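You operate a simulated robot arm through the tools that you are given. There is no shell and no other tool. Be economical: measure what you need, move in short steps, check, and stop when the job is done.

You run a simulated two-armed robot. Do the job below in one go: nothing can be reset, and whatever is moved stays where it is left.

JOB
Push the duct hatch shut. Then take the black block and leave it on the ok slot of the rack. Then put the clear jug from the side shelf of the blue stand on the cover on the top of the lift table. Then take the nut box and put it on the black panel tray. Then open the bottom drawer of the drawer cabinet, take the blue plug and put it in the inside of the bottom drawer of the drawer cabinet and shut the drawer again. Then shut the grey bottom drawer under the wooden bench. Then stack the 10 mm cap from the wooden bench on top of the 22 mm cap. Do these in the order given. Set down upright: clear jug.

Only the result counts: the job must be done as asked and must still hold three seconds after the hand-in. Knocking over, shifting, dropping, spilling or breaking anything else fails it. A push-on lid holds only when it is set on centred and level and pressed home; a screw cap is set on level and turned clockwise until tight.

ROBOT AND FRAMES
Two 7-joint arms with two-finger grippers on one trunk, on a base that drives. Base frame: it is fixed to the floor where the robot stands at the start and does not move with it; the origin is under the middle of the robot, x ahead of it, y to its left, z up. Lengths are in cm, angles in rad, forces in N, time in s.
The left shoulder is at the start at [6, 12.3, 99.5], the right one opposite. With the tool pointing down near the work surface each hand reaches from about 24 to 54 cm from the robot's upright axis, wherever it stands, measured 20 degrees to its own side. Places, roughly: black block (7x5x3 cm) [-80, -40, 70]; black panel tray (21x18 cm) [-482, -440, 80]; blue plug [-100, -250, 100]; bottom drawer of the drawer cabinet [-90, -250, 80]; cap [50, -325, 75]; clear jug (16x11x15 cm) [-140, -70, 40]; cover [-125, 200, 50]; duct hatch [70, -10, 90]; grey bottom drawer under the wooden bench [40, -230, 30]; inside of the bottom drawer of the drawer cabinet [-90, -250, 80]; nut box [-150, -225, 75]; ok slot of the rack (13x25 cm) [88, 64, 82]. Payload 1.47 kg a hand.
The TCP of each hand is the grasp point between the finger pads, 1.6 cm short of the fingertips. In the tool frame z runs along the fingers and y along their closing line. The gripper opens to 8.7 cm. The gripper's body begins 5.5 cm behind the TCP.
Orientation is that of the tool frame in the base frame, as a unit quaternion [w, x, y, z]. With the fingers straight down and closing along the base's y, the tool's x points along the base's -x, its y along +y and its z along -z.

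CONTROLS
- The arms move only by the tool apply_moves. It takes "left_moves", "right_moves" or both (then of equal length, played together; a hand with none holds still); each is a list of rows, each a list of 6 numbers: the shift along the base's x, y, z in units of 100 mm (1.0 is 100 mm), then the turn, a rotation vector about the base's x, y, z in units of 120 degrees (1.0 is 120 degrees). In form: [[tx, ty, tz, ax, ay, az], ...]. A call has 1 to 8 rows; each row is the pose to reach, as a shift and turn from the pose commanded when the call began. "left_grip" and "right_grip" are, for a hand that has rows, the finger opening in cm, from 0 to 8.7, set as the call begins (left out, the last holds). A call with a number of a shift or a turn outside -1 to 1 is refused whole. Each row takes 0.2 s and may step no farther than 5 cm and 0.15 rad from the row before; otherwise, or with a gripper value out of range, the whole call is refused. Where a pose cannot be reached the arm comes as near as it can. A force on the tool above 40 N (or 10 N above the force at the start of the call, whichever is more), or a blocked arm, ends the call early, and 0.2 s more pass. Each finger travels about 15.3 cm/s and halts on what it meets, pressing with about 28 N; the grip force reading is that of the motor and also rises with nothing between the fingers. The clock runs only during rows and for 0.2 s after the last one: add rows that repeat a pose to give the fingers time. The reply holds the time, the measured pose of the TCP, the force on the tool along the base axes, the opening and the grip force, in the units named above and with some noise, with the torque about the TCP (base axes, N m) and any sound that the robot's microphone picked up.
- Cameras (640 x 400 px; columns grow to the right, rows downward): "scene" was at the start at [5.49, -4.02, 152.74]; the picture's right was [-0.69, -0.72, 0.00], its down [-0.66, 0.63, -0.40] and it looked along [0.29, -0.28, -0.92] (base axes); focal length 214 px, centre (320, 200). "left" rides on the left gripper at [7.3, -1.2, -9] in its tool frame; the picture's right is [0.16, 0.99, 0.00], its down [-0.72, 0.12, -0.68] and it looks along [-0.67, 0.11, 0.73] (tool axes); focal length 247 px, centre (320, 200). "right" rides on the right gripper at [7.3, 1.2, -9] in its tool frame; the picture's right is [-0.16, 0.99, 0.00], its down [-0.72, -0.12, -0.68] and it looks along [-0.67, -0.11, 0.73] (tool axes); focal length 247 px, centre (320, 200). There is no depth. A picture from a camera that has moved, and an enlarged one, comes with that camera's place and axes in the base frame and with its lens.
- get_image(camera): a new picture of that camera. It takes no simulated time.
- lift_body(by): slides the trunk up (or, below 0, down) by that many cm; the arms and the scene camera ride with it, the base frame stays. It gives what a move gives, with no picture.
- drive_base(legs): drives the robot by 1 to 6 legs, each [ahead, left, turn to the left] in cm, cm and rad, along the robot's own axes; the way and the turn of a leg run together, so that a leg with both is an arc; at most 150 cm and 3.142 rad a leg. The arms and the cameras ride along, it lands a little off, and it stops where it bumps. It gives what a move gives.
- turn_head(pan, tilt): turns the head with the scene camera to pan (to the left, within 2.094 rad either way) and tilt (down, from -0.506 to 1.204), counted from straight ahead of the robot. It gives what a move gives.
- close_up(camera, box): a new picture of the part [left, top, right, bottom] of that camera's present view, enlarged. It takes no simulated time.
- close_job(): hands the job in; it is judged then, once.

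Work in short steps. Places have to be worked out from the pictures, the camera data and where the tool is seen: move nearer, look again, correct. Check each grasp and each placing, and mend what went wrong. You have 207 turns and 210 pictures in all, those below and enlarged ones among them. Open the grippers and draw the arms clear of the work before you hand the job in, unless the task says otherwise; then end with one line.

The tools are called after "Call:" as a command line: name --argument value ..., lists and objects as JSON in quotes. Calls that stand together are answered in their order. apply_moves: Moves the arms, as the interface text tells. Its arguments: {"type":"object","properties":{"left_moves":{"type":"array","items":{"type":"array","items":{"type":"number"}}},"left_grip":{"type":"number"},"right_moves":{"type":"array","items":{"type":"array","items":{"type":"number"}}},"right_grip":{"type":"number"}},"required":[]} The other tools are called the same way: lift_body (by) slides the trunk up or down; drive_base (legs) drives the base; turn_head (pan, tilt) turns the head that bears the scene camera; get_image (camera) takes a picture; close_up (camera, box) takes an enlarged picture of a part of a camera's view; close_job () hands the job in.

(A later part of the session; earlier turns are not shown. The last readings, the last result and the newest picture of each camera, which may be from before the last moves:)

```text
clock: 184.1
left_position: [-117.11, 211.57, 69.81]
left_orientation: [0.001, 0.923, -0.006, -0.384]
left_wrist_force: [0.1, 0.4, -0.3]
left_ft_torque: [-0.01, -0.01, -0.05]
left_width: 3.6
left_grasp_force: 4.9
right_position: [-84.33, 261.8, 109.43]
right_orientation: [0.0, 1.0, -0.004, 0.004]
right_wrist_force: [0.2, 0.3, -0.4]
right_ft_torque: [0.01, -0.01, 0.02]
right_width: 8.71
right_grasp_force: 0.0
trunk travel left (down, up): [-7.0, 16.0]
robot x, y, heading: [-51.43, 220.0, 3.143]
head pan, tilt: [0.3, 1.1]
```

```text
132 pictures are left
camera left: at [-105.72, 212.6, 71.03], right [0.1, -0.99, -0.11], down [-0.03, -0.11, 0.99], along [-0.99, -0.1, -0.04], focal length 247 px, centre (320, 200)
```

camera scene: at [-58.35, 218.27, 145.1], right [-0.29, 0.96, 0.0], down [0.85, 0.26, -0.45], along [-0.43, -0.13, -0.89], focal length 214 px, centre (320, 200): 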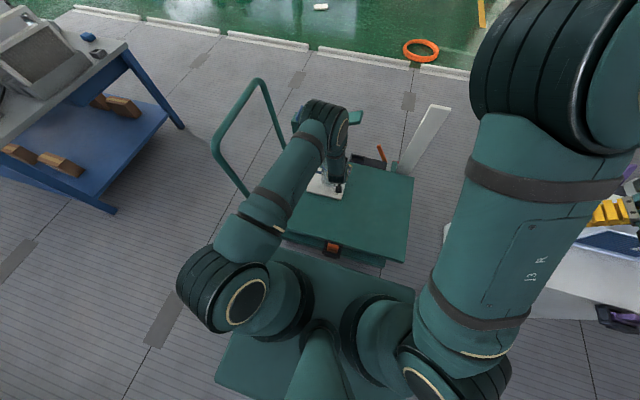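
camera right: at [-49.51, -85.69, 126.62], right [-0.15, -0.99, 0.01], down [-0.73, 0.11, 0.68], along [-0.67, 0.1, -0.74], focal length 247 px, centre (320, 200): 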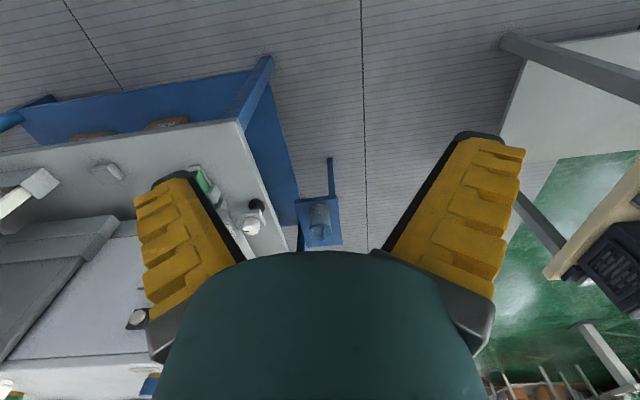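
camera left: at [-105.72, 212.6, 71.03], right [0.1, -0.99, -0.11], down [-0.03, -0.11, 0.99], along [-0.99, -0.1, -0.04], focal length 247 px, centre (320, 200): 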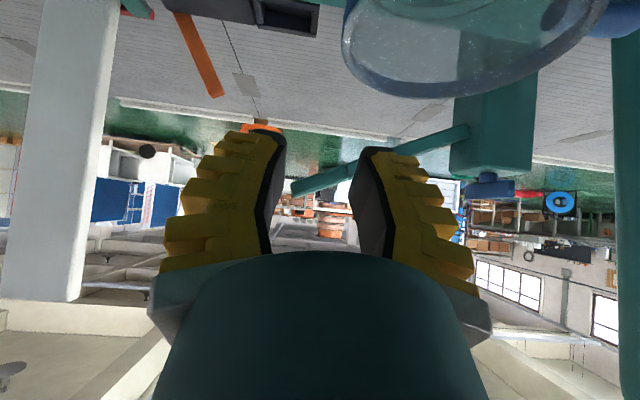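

Jug released upright. I raise, back away, restore the hand, and check the jug.

Call:
lift_body --by 8

Call:
drive_base --legs '[[-40, 0, 0]]'

Call:
apply_moves --left_moves '[[0.3, -0.1, 0.3, 0, -0.065, 0], [0.6, -0.2, 0.6, 0, -0.13, 0], [0.9, -0.3, 0.9, 0, -0.195, 0], [1.0, -0.4, 1.0, 0, -0.26, 0], [1.0, -0.5, 1.0, 0, -0.32, 0], [1.0, -0.6, 1.0, 0, -0.378, 0]]' --left_grip 8.7

Call:
turn_head --pan 0.15 --tilt 0.7

Call:
close_up --camera "scene" --box '[160, 80, 480, 280]'

```text
clock: 185.3
left_position: [-117.33, 211.66, 77.77]
left_orientation: [0.001, 0.923, -0.006, -0.384]
left_wrist_force: [-0.2, -0.1, 0.1]
left_ft_torque: [-0.02, -0.02, -0.02]
left_width: 3.64
left_grasp_force: 4.5
right_position: [-84.61, 261.71, 117.52]
right_orientation: [0.0, 1.0, -0.004, 0.004]
right_wrist_force: [-0.2, 0.3, 0.0]
right_ft_torque: [0.02, 0.01, -0.03]
right_width: 8.71
right_grasp_force: 0.2
trunk travel left (down, up): [-15.0, 8.0]
robot x, y, heading: [-51.57, 220.27, 3.132]
head pan, tilt: [0.3, 1.1]
```

```text
clock: 187.8
left_position: [-77.13, 211.31, 77.88]
left_orientation: [0.002, 0.923, -0.006, -0.385]
left_wrist_force: [-0.2, -0.2, 0.7]
left_ft_torque: [-0.02, -0.01, -0.03]
left_width: 3.59
left_grasp_force: 4.4
right_position: [-44.3, 261.53, 117.53]
right_orientation: [0.0, 1.0, -0.005, 0.002]
right_wrist_force: [0.6, 0.4, 1.0]
right_ft_torque: [-0.01, 0.02, 0.0]
right_width: 8.69
right_grasp_force: 0.1
trunk travel left (down, up): [-15.0, 8.0]
robot x, y, heading: [-11.15, 219.91, 3.132]
head pan, tilt: [0.3, 1.1]
```

```text
clock: 189.2
left_position: [-67.19, 205.26, 87.81]
left_orientation: [-0.001, 1.0, -0.007, 0.002]
left_wrist_force: [0.6, 0.9, -0.1]
left_ft_torque: [-0.03, 0.0, 0.03]
left_width: 8.7
left_grasp_force: 0.0
right_position: [-44.36, 261.41, 117.44]
right_orientation: [0.0, 1.0, -0.005, 0.004]
right_wrist_force: [0.7, -0.1, 0.3]
right_ft_torque: [0.01, -0.03, -0.01]
right_width: 8.72
right_grasp_force: 0.1
trunk travel left (down, up): [-15.0, 8.0]
robot x, y, heading: [-11.39, 219.38, 3.133]
head pan, tilt: [0.3, 1.1]
```

```text
clock: 190.1
left_position: [-67.19, 205.24, 87.83]
left_orientation: [-0.002, 1.0, -0.006, 0.002]
left_wrist_force: [-0.4, 0.1, 0.1]
left_ft_torque: [0.0, 0.01, 0.02]
left_width: 8.69
left_grasp_force: 0.0
right_position: [-44.45, 261.49, 117.41]
right_orientation: [0.0, 1.0, -0.005, 0.004]
right_wrist_force: [-0.1, -1.1, 0.2]
right_ft_torque: [0.0, 0.02, -0.02]
right_width: 8.66
right_grasp_force: 0.1
trunk travel left (down, up): [-15.0, 8.0]
robot x, y, heading: [-11.48, 219.71, 3.136]
head pan, tilt: [0.15, 0.7]
```

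```text
2.00 times, centred on (320, 180) of scene
camera zoom: at [-20.53, 218.59, 156.09], right [-0.14, 0.99, 0.0], down [0.64, 0.09, -0.76], along [-0.76, -0.11, -0.64], focal length 429 px, centre (320, 240)
```

zoom: 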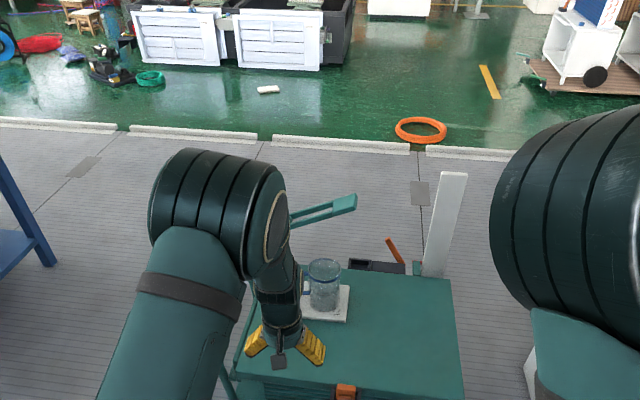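

Jug sits upright on the cover. Now to the nut box: I turn to face -y and drive back down the corridor.

Call:
drive_base --legs '[[0, 0, 1.575], [140, 0, 0], [150, 0, 0], [35, 0, 0]]'

Call:
turn_head --pan -0.5 --tilt 0.5

Call:
get_image --camera "scene"

```text
clock: 209.8
left_position: [1.08, -160.85, 87.83]
left_orientation: [-0.003, 0.71, 0.704, 0.0]
left_wrist_force: [-0.1, 0.2, 0.5]
left_ft_torque: [0.01, 0.03, -0.04]
left_width: 8.72
left_grasp_force: 0.2
right_position: [-55.19, -138.49, 117.5]
right_orientation: [-0.003, 0.707, 0.707, 0.002]
right_wrist_force: [0.0, 0.1, -0.1]
right_ft_torque: [0.04, -0.02, 0.03]
right_width: 8.69
right_grasp_force: 0.1
trunk travel left (down, up): [-15.0, 8.0]
robot x, y, heading: [-13.53, -105.45, -1.574]
head pan, tilt: [0.15, 0.7]
```

```text
clock: 210.8
left_position: [1.11, -161.0, 87.81]
left_orientation: [-0.001, 0.71, 0.704, -0.001]
left_wrist_force: [-0.4, 0.3, 0.1]
left_ft_torque: [0.0, 0.0, 0.0]
left_width: 8.73
left_grasp_force: 0.0
right_position: [-55.2, -138.36, 117.54]
right_orientation: [-0.003, 0.708, 0.706, 0.003]
right_wrist_force: [-0.1, -0.9, -0.4]
right_ft_torque: [-0.02, 0.02, 0.0]
right_width: 8.73
right_grasp_force: 0.0
trunk travel left (down, up): [-15.0, 8.0]
robot x, y, heading: [-13.83, -105.2, -1.571]
head pan, tilt: [-0.499, 0.499]
```

```text
130 pictures are left
camera scene: at [-17.83, -114.11, 157.87], right [-0.88, 0.48, 0.0], down [0.23, 0.42, -0.88], along [-0.42, -0.77, -0.48], focal length 214 px, centre (320, 200)
```

scene: 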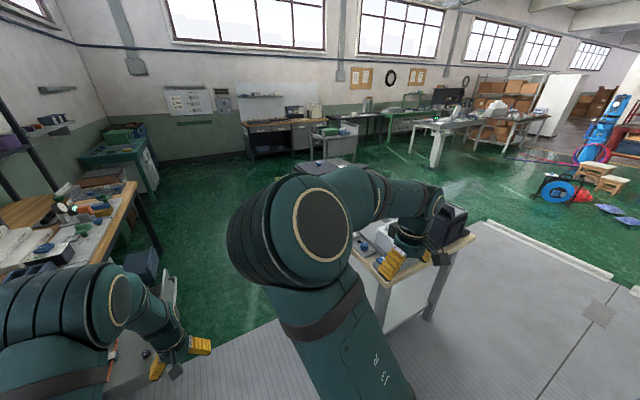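

I strafe to stand in front of the trolley in the aisle and look.

Call:
drive_base --legs '[[0, -96, 0]]'

Call:
turn_head --pan 0.0 --tilt 0.65

Call:
get_image --camera "scene"

Call:
get_image --camera "right"

```text
clock: 217.7
left_position: [-78.26, -161.27, 88.01]
left_orientation: [0.005, 0.697, 0.717, 0.003]
left_wrist_force: [12.6, 1.5, 4.1]
left_ft_torque: [-0.03, 0.31, -0.01]
left_width: 7.78
left_grasp_force: 0.0
right_position: [-136.23, -139.42, 117.5]
right_orientation: [-0.003, 0.702, 0.713, 0.003]
right_wrist_force: [0.4, 0.5, -0.8]
right_ft_torque: [-0.05, -0.01, 0.0]
right_width: 8.7
right_grasp_force: 0.1
trunk travel left (down, up): [-15.0, 8.0]
robot x, y, heading: [-95.48, -105.83, -1.559]
head pan, tilt: [-0.499, 0.499]
stopped in leg 1: the force on the tool passed its limit at 47 N (the readings are from after the stop); the commanded pose is now the measured one
```

```text
clock: 218.6
left_position: [-78.41, -161.2, 87.99]
left_orientation: [0.004, 0.699, 0.715, 0.001]
left_wrist_force: [16.8, -0.7, 3.4]
left_ft_torque: [-0.04, 0.44, 0.06]
left_width: 7.58
left_grasp_force: 0.1
right_position: [-136.25, -139.44, 117.68]
right_orientation: [-0.003, 0.703, 0.712, 0.002]
right_wrist_force: [0.4, -0.6, -0.6]
right_ft_torque: [0.01, -0.02, 0.0]
right_width: 8.68
right_grasp_force: 0.0
trunk travel left (down, up): [-15.0, 8.0]
robot x, y, heading: [-95.6, -105.53, -1.555]
head pan, tilt: [0.0, 0.649]
```

```text
129 pictures are left
camera scene: at [-94.74, -115.17, 156.54], right [-1.0, -0.01, 0.0], down [-0.01, 0.6, -0.8], along [0.01, -0.8, -0.6], focal length 214 px, centre (320, 200)
```

scene: 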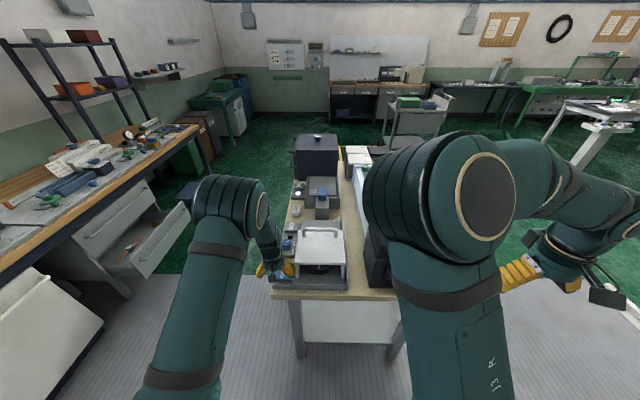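

```text
128 pictures are left
camera right: at [-135.15, -132.21, 126.55], right [0.99, -0.14, 0.0], down [-0.1, -0.73, 0.67], along [-0.1, -0.67, -0.74], focal length 247 px, centre (320, 200)
```

right: 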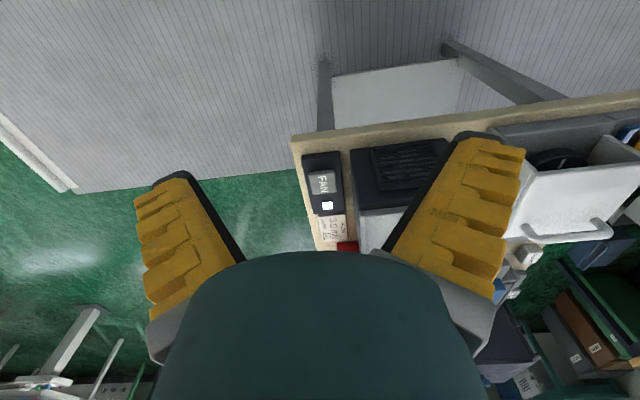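

The left fingers touched something on the trolley. I back off in +x and inspect.

Call:
drive_base --legs '[[0, 6, 0]]'

Call:
apply_moves --left_moves '[[0, 0, 0.4, 0, 0, 0], [0, 0, 0.8, 0, 0, 0], [0, 0, 1.0, 0, 0, 0]]'

Call:
apply_moves --left_moves '[[0.2, 0.3, 0.3, 0, 0, 0], [0.4, 0.6, 0.6, 0, 0, 0], [0.5, 0.9, 0.8, 0, 0, 0]]'

Call:
close_up --camera "scene" --box '[220, 120, 420, 310]'

```text
clock: 219.8
left_position: [-72.56, -161.16, 87.99]
left_orientation: [0.004, 0.699, 0.715, 0.001]
left_wrist_force: [0.3, -0.7, -0.6]
left_ft_torque: [0.02, 0.02, 0.0]
left_width: 8.71
left_grasp_force: 0.0
right_position: [-130.28, -139.44, 117.5]
right_orientation: [-0.003, 0.702, 0.712, 0.003]
right_wrist_force: [0.7, -0.3, -0.1]
right_ft_torque: [-0.02, -0.01, 0.01]
right_width: 8.69
right_grasp_force: 0.0
trunk travel left (down, up): [-15.0, 8.0]
robot x, y, heading: [-89.63, -105.48, -1.554]
head pan, tilt: [0.0, 0.649]
```

```text
clock: 220.6
left_position: [-72.53, -161.09, 98.05]
left_orientation: [0.004, 0.699, 0.715, 0.002]
left_wrist_force: [0.4, 0.6, 0.4]
left_ft_torque: [0.01, 0.01, -0.01]
left_width: 8.69
left_grasp_force: 0.1
right_position: [-130.44, -139.37, 117.44]
right_orientation: [-0.004, 0.702, 0.713, 0.003]
right_wrist_force: [0.3, 0.2, 0.1]
right_ft_torque: [0.0, -0.01, 0.04]
right_width: 8.72
right_grasp_force: 0.0
trunk travel left (down, up): [-15.0, 8.0]
robot x, y, heading: [-89.7, -105.64, -1.557]
head pan, tilt: [0.0, 0.649]
```

```text
clock: 221.4
left_position: [-67.46, -152.02, 105.96]
left_orientation: [0.004, 0.699, 0.715, 0.0]
left_wrist_force: [-0.5, 0.1, 0.0]
left_ft_torque: [-0.01, 0.02, 0.0]
left_width: 8.69
left_grasp_force: 0.0
right_position: [-130.26, -139.24, 117.58]
right_orientation: [-0.002, 0.702, 0.712, 0.003]
right_wrist_force: [0.3, 0.8, -0.2]
right_ft_torque: [-0.02, 0.01, 0.02]
right_width: 8.7
right_grasp_force: 0.0
trunk travel left (down, up): [-15.0, 8.0]
robot x, y, heading: [-89.32, -105.18, -1.559]
head pan, tilt: [0.0, 0.649]
```

```text
2.11 times, centred on (320, 215) of scene
camera zoom: at [-88.9, -114.93, 156.55], right [-1.0, -0.01, 0.0], down [-0.01, 0.6, -0.8], along [0.01, -0.8, -0.6], focal length 452 px, centre (320, 168)
```

zoom: 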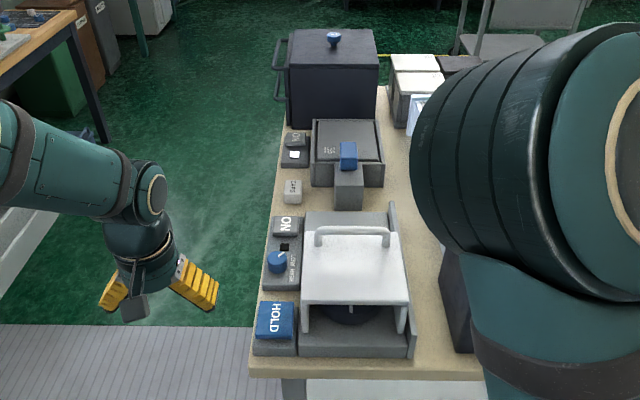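

The HOLD button box looks unmoved. The navy cabinet with the blue plug on top is at the trolley's far end, drawer handles on its +x side. For the nut box I'll go round to the trolley's -x side.

Call:
drive_base --legs '[[0, -100, 0], [95, 0, 0]]'

Call:
turn_head --pan 1.2 --tilt 0.7

Call:
get_image --camera "scene"

```text
clock: 224.4
left_position: [-85.8, -152.8, 105.91]
left_orientation: [0.003, 0.701, 0.713, 0.003]
left_wrist_force: [-0.1, 0.0, 0.3]
left_ft_torque: [0.03, -0.01, 0.03]
left_width: 8.68
left_grasp_force: 0.1
right_position: [-148.62, -139.58, 117.5]
right_orientation: [-0.003, 0.705, 0.71, 0.003]
right_wrist_force: [0.5, 0.5, 0.4]
right_ft_torque: [0.02, 0.02, 0.01]
right_width: 8.73
right_grasp_force: 0.1
trunk travel left (down, up): [-15.0, 8.0]
robot x, y, heading: [-107.05, -106.14, -1.561]
head pan, tilt: [0.0, 0.649]
stopped in leg 1: the robot was blocked; the commanded pose is now the measured one
```

```text
clock: 225.8
left_position: [-85.82, -152.93, 105.91]
left_orientation: [0.004, 0.701, 0.713, 0.001]
left_wrist_force: [-0.1, -0.1, -0.6]
left_ft_torque: [-0.02, -0.03, 0.0]
left_width: 8.69
left_grasp_force: 0.0
right_position: [-148.35, -139.69, 117.5]
right_orientation: [-0.003, 0.704, 0.71, 0.003]
right_wrist_force: [-0.3, -0.1, 0.0]
right_ft_torque: [0.02, -0.01, 0.02]
right_width: 8.71
right_grasp_force: 0.1
trunk travel left (down, up): [-15.0, 8.0]
robot x, y, heading: [-107.51, -105.99, -1.565]
head pan, tilt: [1.201, 0.7]
```

```text
126 pictures are left
camera scene: at [-99.08, -109.87, 156.1], right [-0.35, -0.94, 0.0], down [-0.6, 0.23, -0.76], along [0.72, -0.27, -0.64], focal length 214 px, centre (320, 200)
```

scene: 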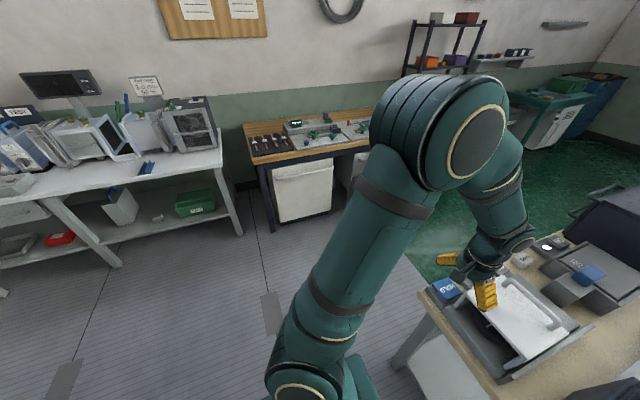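

The base met the blue side shelf's leg; I step away from it, go further toward -y, and then strafe.

Call:
drive_base --legs '[[0, 4, 0], [13, 0, 0], [0, -80, 0]]'

Call:
turn_head --pan -2.0 --tilt 0.7

Call:
get_image --camera "scene"

Call:
turn_head --pan 0.6 --tilt 0.7

Call:
get_image --camera "scene"

```text
clock: 230.8
left_position: [-109.71, -166.33, 106.13]
left_orientation: [0.006, 0.699, 0.715, 0.001]
left_wrist_force: [3.4, -3.8, 3.2]
left_ft_torque: [0.0, 0.23, 0.24]
left_width: 8.56
left_grasp_force: 0.1
right_position: [-172.86, -153.34, 117.5]
right_orientation: [-0.003, 0.703, 0.712, 0.003]
right_wrist_force: [0.2, 0.6, 0.8]
right_ft_torque: [-0.02, 0.0, 0.02]
right_width: 8.67
right_grasp_force: 0.0
trunk travel left (down, up): [-15.0, 8.0]
robot x, y, heading: [-131.54, -119.37, -1.554]
head pan, tilt: [1.201, 0.7]
stopped in leg 3: the force on the tool passed its limit at 57 N (the readings are from after the stop); the commanded pose is now the measured one
```

```text
clock: 233.6
left_position: [-109.58, -166.22, 106.0]
left_orientation: [0.005, 0.699, 0.715, 0.002]
left_wrist_force: [7.0, -4.6, 7.2]
left_ft_torque: [0.1, 0.42, 0.29]
left_width: 8.67
left_grasp_force: 0.0
right_position: [-172.78, -153.39, 117.51]
right_orientation: [-0.003, 0.703, 0.712, 0.002]
right_wrist_force: [0.2, -0.1, -0.8]
right_ft_torque: [0.03, -0.03, -0.02]
right_width: 8.73
right_grasp_force: 0.1
trunk travel left (down, up): [-15.0, 8.0]
robot x, y, heading: [-131.92, -119.39, -1.558]
head pan, tilt: [-2.0, 0.7]
```

```text
125 pictures are left
camera scene: at [-139.17, -117.03, 156.1], right [0.4, 0.92, 0.0], down [0.59, -0.26, -0.77], along [-0.7, 0.31, -0.64], focal length 214 px, centre (320, 200)
```

scene: 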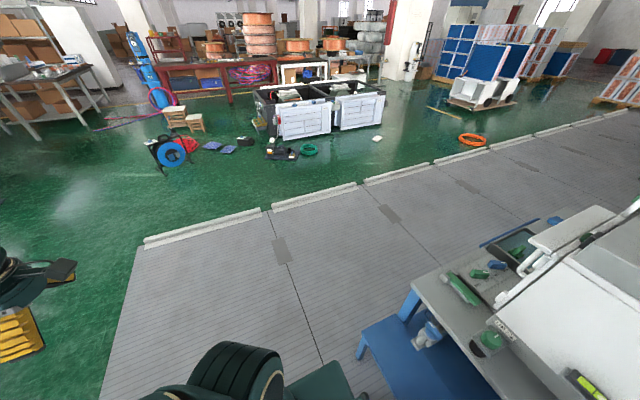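

```text
clock: 235.9
left_position: [-109.67, -166.29, 106.15]
left_orientation: [0.005, 0.698, 0.716, 0.003]
left_wrist_force: [6.5, -4.8, 7.1]
left_ft_torque: [0.06, 0.42, 0.22]
left_width: 8.63
left_grasp_force: 0.0
right_position: [-172.77, -153.45, 117.65]
right_orientation: [-0.003, 0.702, 0.712, 0.003]
right_wrist_force: [0.6, 0.0, -0.2]
right_ft_torque: [-0.02, -0.01, 0.03]
right_width: 8.73
right_grasp_force: 0.1
trunk travel left (down, up): [-15.0, 8.0]
robot x, y, heading: [-131.84, -119.62, -1.55]
head pan, tilt: [0.6, 0.7]
```

```text
124 pictures are left
camera scene: at [-126.51, -127.38, 156.1], right [-0.82, -0.58, 0.0], down [-0.37, 0.53, -0.76], along [0.44, -0.63, -0.64], focal length 214 px, centre (320, 200)
```

scene: 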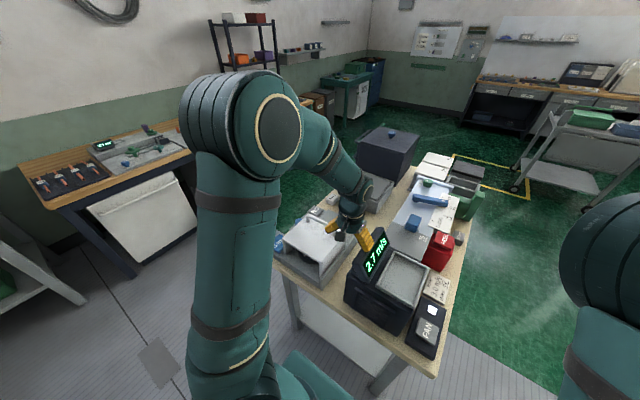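

The left fingers touched the tall display device. I back off, raise and retract the left hand well clear before continuing.

Call:
drive_base --legs '[[0, 3, 0]]'

Call:
apply_moves --left_moves '[[0, 0, 0.3, 0, 0, 0], [0, 0, 0.7, 0, 0, 0], [0, 0.3, 1.0, 0, 0, 0], [0, 0.7, 1.0, 0, 0, 0], [0, 1.0, 1.0, 0, 0, 0]]'

Call:
close_up --camera "scene" --box '[260, 110, 500, 390]'

```text
clock: 236.9
left_position: [-106.54, -166.18, 106.08]
left_orientation: [0.004, 0.699, 0.715, 0.003]
left_wrist_force: [0.0, -0.1, 0.4]
left_ft_torque: [-0.01, 0.05, 0.0]
left_width: 8.68
left_grasp_force: 0.0
right_position: [-169.54, -153.3, 117.45]
right_orientation: [-0.004, 0.702, 0.712, 0.003]
right_wrist_force: [0.6, 0.7, 0.0]
right_ft_torque: [0.02, 0.03, -0.02]
right_width: 8.71
right_grasp_force: 0.1
trunk travel left (down, up): [-15.0, 8.0]
robot x, y, heading: [-128.79, -119.72, -1.558]
head pan, tilt: [0.6, 0.7]
```

```text
clock: 238.1
left_position: [-106.63, -156.24, 116.21]
left_orientation: [0.006, 0.7, 0.714, 0.003]
left_wrist_force: [-0.2, -0.1, 0.2]
left_ft_torque: [0.01, 0.03, 0.0]
left_width: 8.68
left_grasp_force: 0.1
right_position: [-169.71, -153.17, 117.54]
right_orientation: [-0.003, 0.702, 0.712, 0.003]
right_wrist_force: [-0.4, 0.0, -0.2]
right_ft_torque: [0.01, 0.0, -0.01]
right_width: 8.7
right_grasp_force: 0.1
trunk travel left (down, up): [-15.0, 8.0]
robot x, y, heading: [-128.5, -119.5, -1.556]
head pan, tilt: [0.6, 0.7]
```

```text
1.43 times, centred on (380, 250) of scene
camera zoom: at [-123.53, -127.21, 156.11], right [-0.82, -0.58, 0.0], down [-0.37, 0.53, -0.77], along [0.44, -0.63, -0.64], focal length 306 px, centre (234, 129)
```

zoom: 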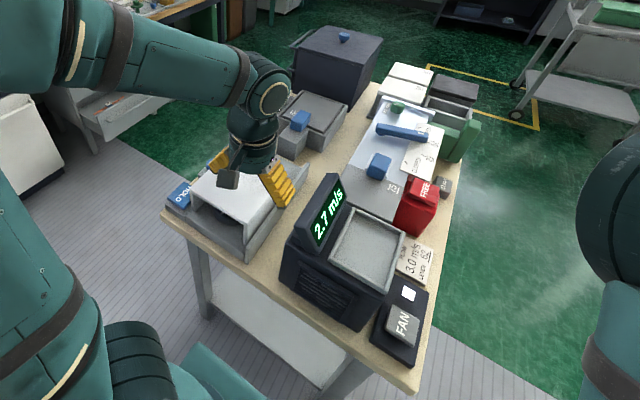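

Call:
close_up --camera "scene" --box '[350, 150, 440, 240]'

```text
4.44 times, centred on (395, 195) of scene
camera zoom: at [-123.53, -127.21, 156.11], right [-0.82, -0.58, 0.0], down [-0.37, 0.53, -0.77], along [0.44, -0.63, -0.64], focal length 953 px, centre (-13, 222)
```

zoom: 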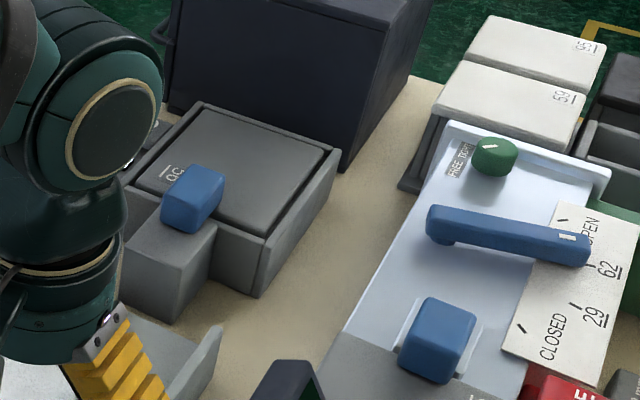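

Call:
close_up --camera "scene" --box '[410, 160, 510, 290]'

```text
3.08 times, centred on (460, 225) of scene
camera zoom: at [-123.53, -127.21, 156.11], right [-0.82, -0.58, 0.0], down [-0.37, 0.53, -0.77], along [0.44, -0.63, -0.64], focal length 660 px, centre (-111, 123)
```

zoom: 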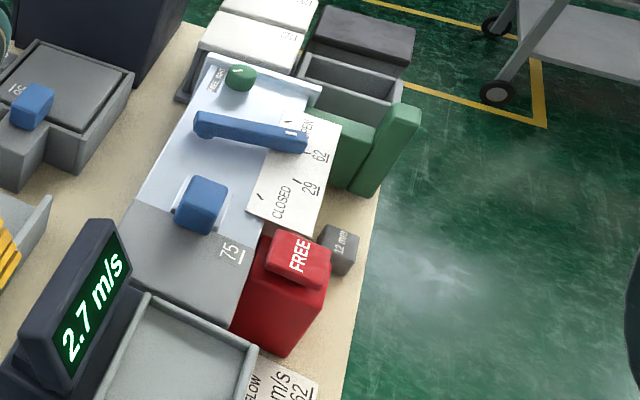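

The nut box is the small grey "12 mm" cube at ≈(-143,-222), at the trolley's -x edge between the red box and a green tray. I drive round to the -x side and turn to face it.

Call:
drive_base --legs '[[0, -75, 0], [100, 0, 0], [0, 0, 1.56]]'

Call:
turn_head --pan 0.1 --tilt 0.8

Call:
get_image --camera "scene"

Call:
get_image --camera "left"

```text
clock: 253.7
left_position: [-165.63, -198.63, 116.0]
left_orientation: [0.001, 0.0, 1.0, 0.005]
left_wrist_force: [0.2, -1.4, 0.2]
left_ft_torque: [-0.02, 0.02, 0.01]
left_width: 8.74
left_grasp_force: 0.1
right_position: [-169.81, -261.57, 117.53]
right_orientation: [-0.004, 0.004, 1.0, 0.0]
right_wrist_force: [0.4, -0.1, 0.1]
right_ft_torque: [0.04, -0.01, -0.03]
right_width: 8.69
right_grasp_force: 0.1
trunk travel left (down, up): [-15.0, 8.0]
robot x, y, heading: [-203.07, -219.68, -0.003]
head pan, tilt: [0.6, 0.7]
```

```text
clock: 254.6
left_position: [-165.54, -198.66, 116.1]
left_orientation: [0.001, 0.0, 1.0, 0.005]
left_wrist_force: [-0.4, 0.1, -0.5]
left_ft_torque: [0.01, 0.0, 0.0]
left_width: 8.66
left_grasp_force: 0.1
right_position: [-169.78, -261.61, 117.51]
right_orientation: [-0.004, 0.004, 1.0, 0.0]
right_wrist_force: [-0.3, 0.2, 0.4]
right_ft_torque: [0.0, -0.01, 0.0]
right_width: 8.71
right_grasp_force: 0.1
trunk travel left (down, up): [-15.0, 8.0]
robot x, y, heading: [-202.9, -220.09, -0.005]
head pan, tilt: [0.099, 0.799]
```

```text
120 pictures are left
camera scene: at [-193.57, -219.1, 155.28], right [0.09, -1.0, 0.0], down [-0.71, -0.07, -0.7], along [0.69, 0.06, -0.72], focal length 214 px, centre (320, 200)
```

scene: 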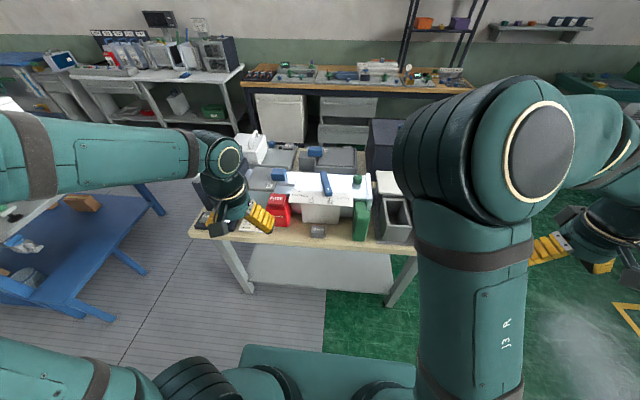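

```text
119 pictures are left
camera left: at [-172.85, -199.98, 125.07], right [-0.16, 0.99, 0.01], down [0.72, 0.11, 0.68], along [0.67, 0.12, -0.73], focal length 247 px, centre (320, 200)
```

left: 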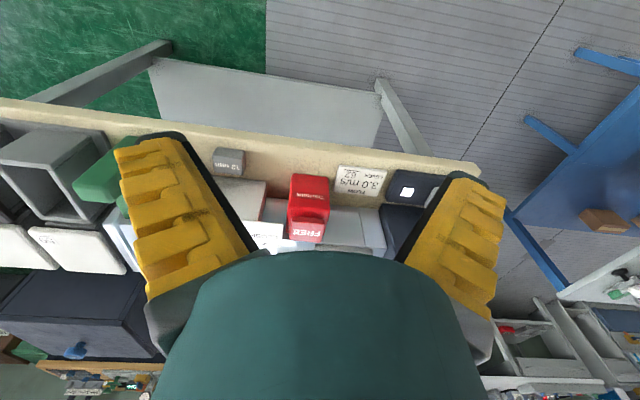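

Call:
close_up --camera "left" --box '[180, 110, 340, 210]'

Call:
close_up --camera "scene" --box '[260, 170, 380, 260]'

```text
4.00 times, centred on (260, 160) of left
camera zoom: at [-172.85, -199.98, 125.07], right [-0.16, 0.99, 0.01], down [0.72, 0.11, 0.68], along [0.67, 0.12, -0.73], focal length 988 px, centre (560, 360)
```

zoom: 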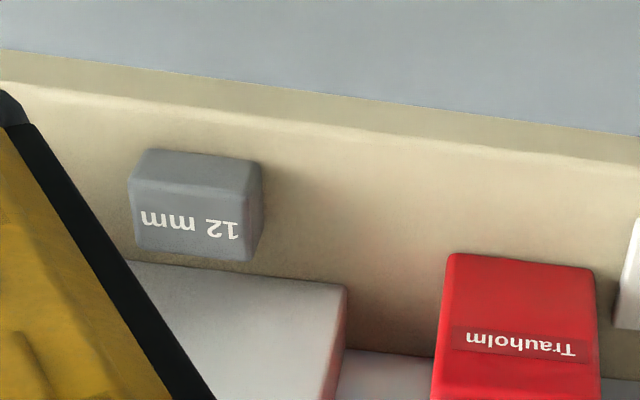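

```text
4.44 times, centred on (320, 215) of scene
camera zoom: at [-193.57, -219.1, 155.28], right [0.09, -1.0, 0.0], down [-0.71, -0.07, -0.7], along [0.69, 0.06, -0.72], focal length 953 px, centre (320, 133)
```

zoom: 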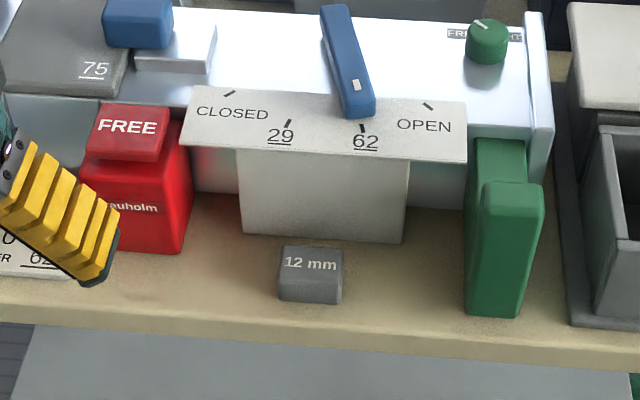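

The cube's top centre is ≈(-140,-214,82), free on both y-sides. I drive ahead 20 cm and position the left hand above it.

Call:
drive_base --legs '[[20, 0, 0]]'

Call:
apply_moves --left_moves '[[0.1, -0.4, 0, 0, 0, 0], [0.3, -0.8, 0, 0, 0, 0], [0.5, -1.0, -0.2, 0, 0, 0], [0.5, -1.0, -0.6, 0, 0, 0], [0.5, -1.0, -1.0, 0, 0, 0]]'

Call:
get_image --camera "left"

```text
clock: 256.2
left_position: [-145.5, -198.95, 116.08]
left_orientation: [0.001, 0.001, 1.0, 0.005]
left_wrist_force: [-0.2, -0.4, -0.7]
left_ft_torque: [0.02, 0.0, -0.02]
left_width: 8.71
left_grasp_force: 0.0
right_position: [-149.67, -261.76, 117.33]
right_orientation: [-0.005, 0.005, 1.0, 0.0]
right_wrist_force: [0.6, 0.7, -0.3]
right_ft_torque: [-0.01, 0.02, -0.01]
right_width: 8.69
right_grasp_force: 0.0
trunk travel left (down, up): [-15.0, 8.0]
robot x, y, heading: [-182.29, -220.27, -0.005]
head pan, tilt: [0.099, 0.799]
```

```text
clock: 257.4
left_position: [-140.37, -208.68, 106.42]
left_orientation: [0.002, 0.0, 1.0, 0.005]
left_wrist_force: [0.1, -0.3, -0.7]
left_ft_torque: [0.01, 0.01, 0.01]
left_width: 8.71
left_grasp_force: 0.1
right_position: [-149.7, -261.86, 117.54]
right_orientation: [-0.004, 0.004, 1.0, 0.0]
right_wrist_force: [-0.3, -0.1, -0.2]
right_ft_torque: [0.01, -0.02, -0.01]
right_width: 8.69
right_grasp_force: 0.0
trunk travel left (down, up): [-15.0, 8.0]
robot x, y, heading: [-182.85, -219.76, -0.009]
head pan, tilt: [0.099, 0.799]
```

```text
116 pictures are left
camera left: at [-147.6, -210.0, 115.36], right [-0.16, 0.99, 0.01], down [0.72, 0.11, 0.68], along [0.67, 0.12, -0.73], focal length 247 px, centre (320, 200)
```

left: 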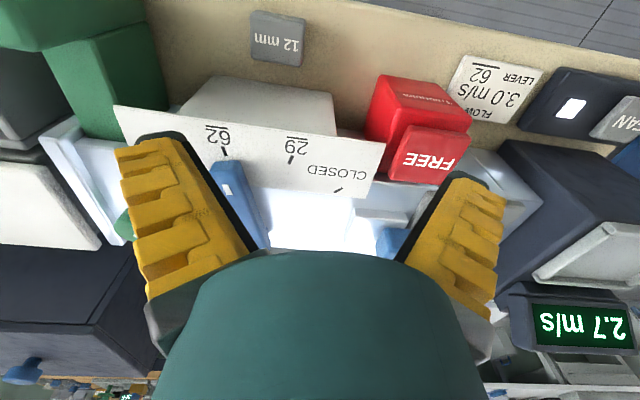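

Cube at ≈(-140.8,-213.6). I move over it and descend with checks.

Call:
apply_moves --left_moves '[[-0.04, -0.3, -0.3, 0, 0, 0], [-0.06, -0.48, -0.7, 0, 0, 0], [-0.06, -0.48, -1.0, 0, 0, 0]]'

Call:
apply_moves --left_moves '[[0, 0, -0.3, 0, 0, 0], [0, 0, -0.6, 0, 0, 0]]'

Call:
get_image --camera "left"

Call:
close_up --camera "scene" --box '[260, 170, 420, 290]'

```text
clock: 258.2
left_position: [-140.89, -213.7, 96.07]
left_orientation: [0.001, 0.0, 1.0, 0.005]
left_wrist_force: [0.2, -0.1, 0.2]
left_ft_torque: [0.0, 0.02, -0.04]
left_width: 8.7
left_grasp_force: 0.1
right_position: [-149.81, -261.84, 117.68]
right_orientation: [-0.004, 0.005, 1.0, -0.001]
right_wrist_force: [0.2, -0.3, 0.8]
right_ft_torque: [0.03, 0.03, 0.0]
right_width: 8.71
right_grasp_force: 0.1
trunk travel left (down, up): [-15.0, 8.0]
robot x, y, heading: [-182.74, -219.84, -0.007]
head pan, tilt: [0.099, 0.799]
```

```text
clock: 258.8
left_position: [-141.06, -213.66, 89.89]
left_orientation: [0.001, 0.001, 1.0, 0.005]
left_wrist_force: [0.7, -0.5, -0.5]
left_ft_torque: [-0.01, 0.0, -0.01]
left_width: 8.71
left_grasp_force: 0.0
right_position: [-149.71, -261.81, 117.5]
right_orientation: [-0.006, 0.005, 1.0, 0.0]
right_wrist_force: [-0.9, 0.1, -0.5]
right_ft_torque: [-0.02, 0.02, 0.0]
right_width: 8.71
right_grasp_force: 0.1
trunk travel left (down, up): [-15.0, 8.0]
robot x, y, heading: [-182.63, -219.8, -0.008]
head pan, tilt: [0.099, 0.799]
```

```text
115 pictures are left
camera left: at [-148.16, -214.99, 98.98], right [-0.16, 0.99, 0.01], down [0.72, 0.11, 0.68], along [0.67, 0.12, -0.73], focal length 247 px, centre (320, 200)
```

left: 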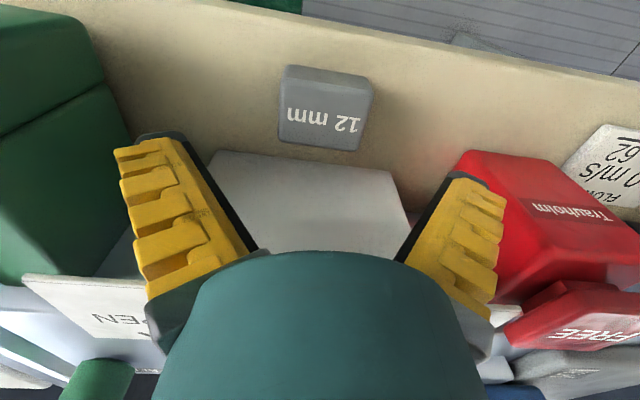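

```text
3.33 times, centred on (340, 230) of scene
camera zoom: at [-173.48, -219.29, 155.27], right [0.09, -1.0, 0.0], down [-0.71, -0.07, -0.7], along [0.69, 0.06, -0.72], focal length 715 px, centre (253, 100)
```

zoom: 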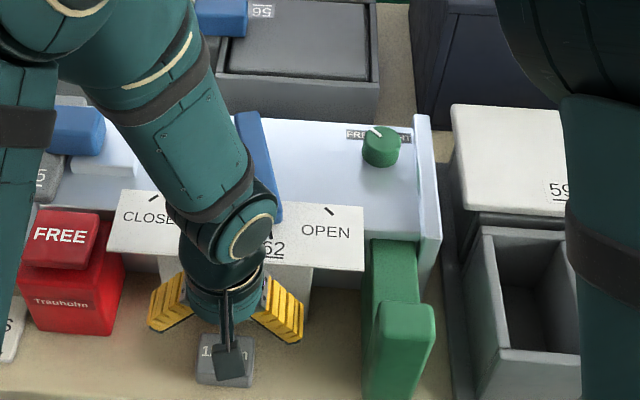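

Aligned. I descend the last part in steps.

Call:
apply_moves --left_moves '[[0, 0.03, -0.3, 0, 0, 0], [0, 0.03, -0.6, 0, 0, 0], [0, 0.03, -0.8, 0, 0, 0]]'

Call:
apply_moves --left_moves '[[0, 0, -0.04, 0, 0, 0], [0, 0, -0.08, 0, 0, 0], [0, 0, -0.12, 0, 0, 0]]'

Call:
get_image --camera "left"

```text
clock: 259.3
left_position: [-140.84, -213.4, 86.26]
left_orientation: [0.005, 0.001, 1.0, 0.004]
left_wrist_force: [-16.8, 2.9, 28.7]
left_ft_torque: [-0.67, -2.64, -0.16]
left_width: 8.71
left_grasp_force: 0.1
right_position: [-149.94, -261.79, 117.47]
right_orientation: [-0.004, 0.004, 1.0, 0.001]
right_wrist_force: [-0.3, 0.0, -1.0]
right_ft_torque: [-0.02, 0.04, 0.02]
right_width: 8.68
right_grasp_force: 0.0
trunk travel left (down, up): [-15.0, 8.0]
robot x, y, heading: [-182.72, -220.18, -0.01]
head pan, tilt: [0.099, 0.799]
stopped in row 2 (left hand): the force on the tool passed its limit at 126 N (the readings are from after the stop); the commanded pose is now the measured one
```

```text
clock: 259.7
left_position: [-140.87, -213.47, 86.15]
left_orientation: [0.009, -0.001, 1.0, 0.002]
left_wrist_force: [-14.7, 5.6, 28.3]
left_ft_torque: [-0.78, -2.44, -0.02]
left_width: 8.7
left_grasp_force: 0.1
right_position: [-150.06, -261.81, 117.73]
right_orientation: [-0.003, 0.004, 1.0, 0.0]
right_wrist_force: [-0.2, -0.7, -0.8]
right_ft_torque: [-0.02, 0.03, 0.0]
right_width: 8.69
right_grasp_force: 0.1
trunk travel left (down, up): [-15.0, 8.0]
robot x, y, heading: [-183.15, -220.26, -0.006]
head pan, tilt: [0.099, 0.799]
stopped in row 2 (left hand): the force on the tool passed its limit at 52 N (the readings are from after the stop); the commanded pose is now the measured one
```

```text
113 pictures are left
camera left: at [-148.19, -214.75, 95.11], right [-0.16, 0.99, 0.0], down [0.71, 0.12, 0.69], along [0.68, 0.11, -0.72], focal length 247 px, centre (320, 200)
```

left: 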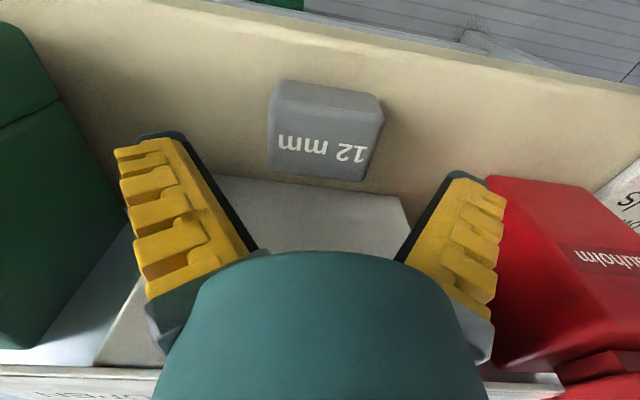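

The wrist met the overhanging scale plate. I rise, tilt the hand 35° forward (wrist back toward me) and descend again.

Call:
apply_moves --left_moves '[[0, 0, 0.3, 0, 0, 0], [-0.1, 0, 0.7, 0, 0, 0], [-0.2, 0, 0.8, 0, -0.06, 0], [-0.2, 0, 0.8, 0, -0.12, 0], [-0.2, 0, 0.8, 0, -0.18, 0], [-0.2, 0, 0.8, 0, -0.24, 0], [-0.2, 0, 0.8, 0, -0.29, 0]]'

Call:
get_image --camera "left"

Call:
close_up --camera "scene" --box '[260, 170, 420, 290]'

```text
clock: 261.3
left_position: [-140.61, -214.35, 95.42]
left_orientation: [0.319, -0.025, 0.947, -0.023]
left_wrist_force: [0.0, -0.2, 0.0]
left_ft_torque: [-0.04, -0.02, -0.03]
left_width: 8.72
left_grasp_force: 0.0
left hand out of reach, approached as far as the arm can: row 7
right_position: [-150.58, -262.67, 117.23]
right_orientation: [-0.002, 0.021, 1.0, 0.012]
right_wrist_force: [-0.4, -0.3, 0.9]
right_ft_torque: [0.02, 0.0, 0.01]
right_width: 8.72
right_grasp_force: 0.0
trunk travel left (down, up): [-15.0, 8.0]
robot x, y, heading: [-182.89, -220.04, -0.005]
head pan, tilt: [0.099, 0.799]
```

```text
112 pictures are left
camera left: at [-151.73, -215.8, 98.36], right [-0.16, 0.98, -0.15], down [0.16, 0.18, 0.97], along [0.97, 0.13, -0.19], focal length 247 px, centre (320, 200)
```

left: 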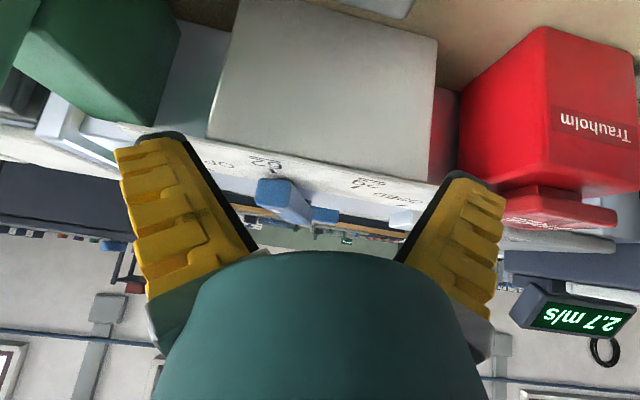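

```text
3.33 times, centred on (340, 230) of scene
camera zoom: at [-173.5, -219.31, 155.27], right [0.09, -1.0, 0.0], down [-0.71, -0.07, -0.7], along [0.69, 0.06, -0.72], focal length 715 px, centre (253, 100)
```

zoom: 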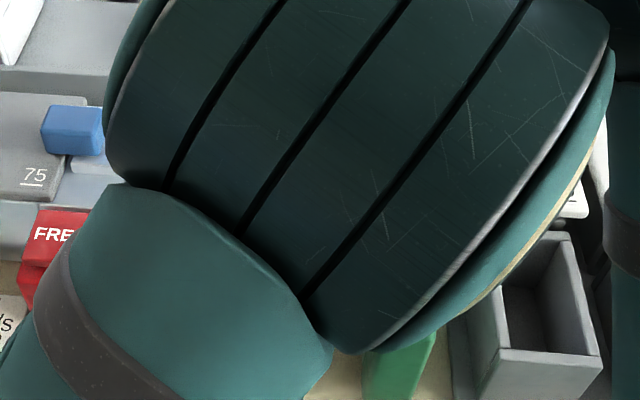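

The tilt folded the arm too tightly at this distance. I back the base 12 cm and move the right hand away to the right to give elbow room.

Call:
drive_base --legs '[[-12, 0, 0]]'

Call:
apply_moves --right_moves '[[-0.2, -0.3, 0, 0, 0, 0], [-0.4, -0.6, 0, 0, 0, 0], [-0.5, -0.8, 0, 0, 0, 0]]'

Call:
get_image --camera "scene"

```text
clock: 262.6
left_position: [-152.61, -214.44, 95.44]
left_orientation: [0.317, -0.023, 0.948, -0.023]
left_wrist_force: [-0.1, 0.2, -0.3]
left_ft_torque: [-0.01, 0.02, 0.0]
left_width: 8.7
left_grasp_force: 0.2
right_position: [-162.61, -262.6, 117.14]
right_orientation: [-0.001, 0.021, 1.0, 0.011]
right_wrist_force: [0.2, 0.5, 0.4]
right_ft_torque: [-0.02, -0.04, -0.02]
right_width: 8.66
right_grasp_force: 0.2
trunk travel left (down, up): [-15.0, 8.0]
robot x, y, heading: [-194.55, -219.96, -0.009]
head pan, tilt: [0.099, 0.799]
```

```text
clock: 263.4
left_position: [-152.59, -214.54, 95.37]
left_orientation: [0.316, -0.021, 0.948, -0.024]
left_wrist_force: [0.9, 0.1, -0.5]
left_ft_torque: [0.0, -0.01, -0.01]
left_width: 8.69
left_grasp_force: 0.1
right_position: [-167.72, -270.77, 117.19]
right_orientation: [-0.001, 0.022, 1.0, 0.012]
right_wrist_force: [-0.5, 0.0, 0.0]
right_ft_torque: [-0.01, -0.02, 0.0]
right_width: 8.7
right_grasp_force: 0.0
trunk travel left (down, up): [-15.0, 8.0]
robot x, y, heading: [-194.39, -220.06, -0.011]
head pan, tilt: [0.099, 0.799]
```

```text
110 pictures are left
camera scene: at [-185.43, -219.26, 155.28], right [0.09, -1.0, 0.0], down [-0.71, -0.06, -0.7], along [0.69, 0.06, -0.72], focal length 214 px, centre (320, 200)
```

scene: 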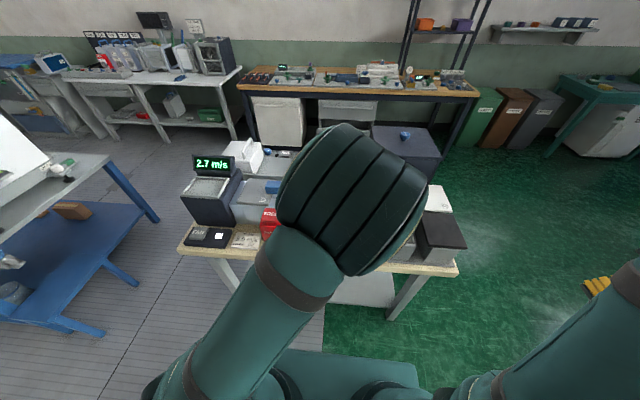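

I correct the small orientation error and bring the hand over the cube again (now more extended).

Call:
apply_moves --left_moves '[[0.4, 0.04, 0, 0.014, 0.008, -0.006], [0.8, 0.08, 0, 0.028, 0.0155, -0.012], [1.0, 0.11, -0.2, 0.028, 0.0155, -0.012], [1.0, 0.11, -0.6, 0.028, 0.0155, -0.012]]'

Call:
get_image --camera "left"

Call:
get_image --camera "scene"

```text
clock: 264.4
left_position: [-142.47, -213.39, 89.27]
left_orientation: [0.301, -0.001, 0.954, 0.001]
left_wrist_force: [-0.6, -0.8, 0.2]
left_ft_torque: [-0.02, -0.01, 0.01]
left_width: 8.72
left_grasp_force: 0.1
right_position: [-167.42, -270.77, 117.27]
right_orientation: [-0.002, 0.022, 1.0, 0.012]
right_wrist_force: [-0.3, -0.6, -0.7]
right_ft_torque: [-0.01, -0.02, -0.01]
right_width: 8.71
right_grasp_force: 0.1
trunk travel left (down, up): [-15.0, 8.0]
robot x, y, heading: [-194.54, -219.97, -0.009]
head pan, tilt: [0.099, 0.799]
```

```text
109 pictures are left
camera left: at [-153.51, -214.56, 92.52], right [-0.13, 0.99, -0.09], down [0.2, 0.12, 0.97], along [0.97, 0.11, -0.21], focal length 247 px, centre (320, 200)
```

left: 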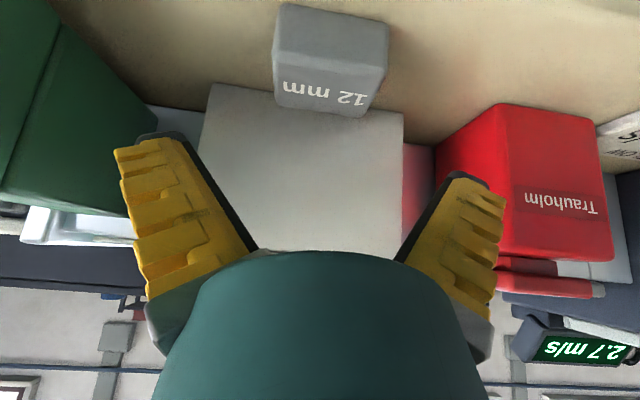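

```text
108 pictures are left
camera scene: at [-185.29, -219.18, 155.26], right [0.09, -1.0, 0.0], down [-0.71, -0.06, -0.7], along [0.69, 0.06, -0.72], focal length 214 px, centre (320, 200)
```

scene: 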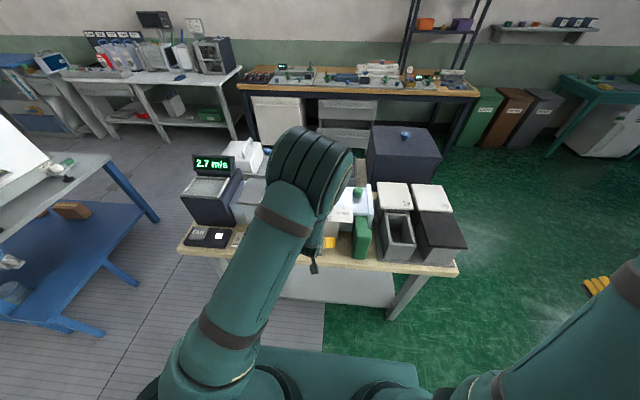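

Cube centre ≈(-140,-213.3), top z≈82.5. I move forward 2 cm and down, then check.

Call:
apply_moves --left_moves '[[0.12, 0.01, -0.2, 0, 0, 0], [0.22, 0.01, -0.45, 0, 0, 0], [0.22, 0.01, -0.65, 0, 0, 0]]'

Call:
get_image --camera "left"

```text
clock: 265.2
left_position: [-140.26, -213.24, 82.86]
left_orientation: [0.301, -0.002, 0.954, 0.001]
left_wrist_force: [0.2, 0.6, 0.9]
left_ft_torque: [-0.03, -0.03, 0.03]
left_width: 8.73
left_grasp_force: 0.0
right_position: [-167.46, -270.75, 117.21]
right_orientation: [-0.002, 0.021, 1.0, 0.011]
right_wrist_force: [-0.4, -0.6, -0.1]
right_ft_torque: [-0.02, 0.01, 0.02]
right_width: 8.69
right_grasp_force: 0.0
trunk travel left (down, up): [-15.0, 8.0]
robot x, y, heading: [-194.21, -219.8, -0.009]
head pan, tilt: [0.099, 0.799]
```

```text
107 pictures are left
camera left: at [-151.32, -214.42, 86.01], right [-0.13, 0.99, -0.09], down [0.2, 0.12, 0.97], along [0.97, 0.11, -0.21], focal length 247 px, centre (320, 200)
```

left: 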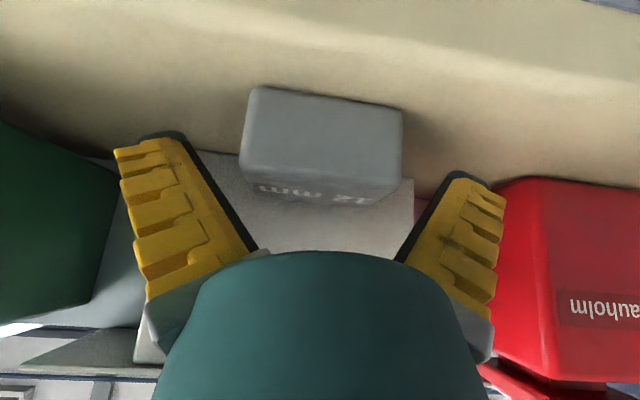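

Good. I lower another 1.8 cm and close.

Call:
apply_moves --left_moves '[[0, 0, -0.06, 0, 0, 0], [0, 0, -0.12, 0, 0, 0], [0, 0, -0.17, 0, 0, 0]]'

Call:
apply_moves --left_moves '[[0, 0, 0.02, 0, 0, 0], [0, 0, 0.02, 0, 0, 0], [0, 0, 0.02, 0, 0, 0], [0, 0, 0.02, 0, 0, 0]]' --left_grip 3

Call:
get_image --camera "left"

```text
clock: 266.0
left_position: [-140.31, -213.3, 81.34]
left_orientation: [0.302, -0.001, 0.953, -0.001]
left_wrist_force: [-0.2, -1.3, 3.7]
left_ft_torque: [-0.03, 0.09, 0.02]
left_width: 8.76
left_grasp_force: 0.1
right_position: [-167.72, -270.84, 117.25]
right_orientation: [-0.001, 0.021, 1.0, 0.011]
right_wrist_force: [-0.1, 0.2, -1.2]
right_ft_torque: [0.01, 0.0, -0.02]
right_width: 8.69
right_grasp_force: 0.1
trunk travel left (down, up): [-15.0, 8.0]
robot x, y, heading: [-194.51, -219.94, -0.007]
head pan, tilt: [0.099, 0.799]
```

```text
clock: 267.0
left_position: [-140.3, -213.05, 81.47]
left_orientation: [0.304, -0.002, 0.953, 0.0]
left_wrist_force: [1.4, 15.0, 36.7]
left_ft_torque: [1.4, 0.23, -0.16]
left_width: 6.77
left_grasp_force: 28.1
right_position: [-167.77, -270.62, 117.28]
right_orientation: [0.001, 0.022, 1.0, 0.011]
right_wrist_force: [0.0, -0.5, -0.3]
right_ft_torque: [0.0, 0.02, 0.0]
right_width: 8.7
right_grasp_force: 0.0
trunk travel left (down, up): [-15.0, 8.0]
robot x, y, heading: [-194.4, -219.66, -0.013]
head pan, tilt: [0.099, 0.799]
```

```text
106 pictures are left
camera left: at [-151.41, -214.31, 84.73], right [-0.13, 0.99, -0.09], down [0.19, 0.12, 0.97], along [0.97, 0.11, -0.21], focal length 247 px, centre (320, 200)
```

left: 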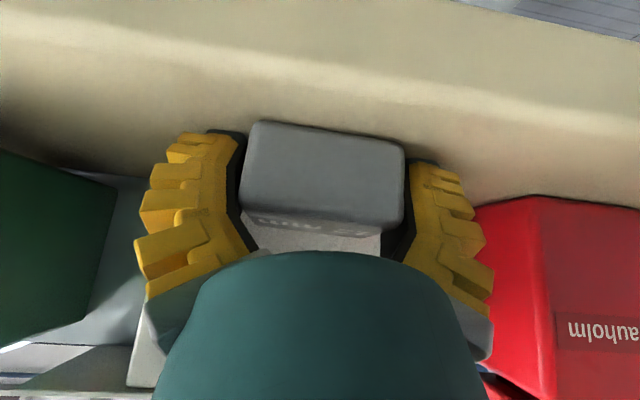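

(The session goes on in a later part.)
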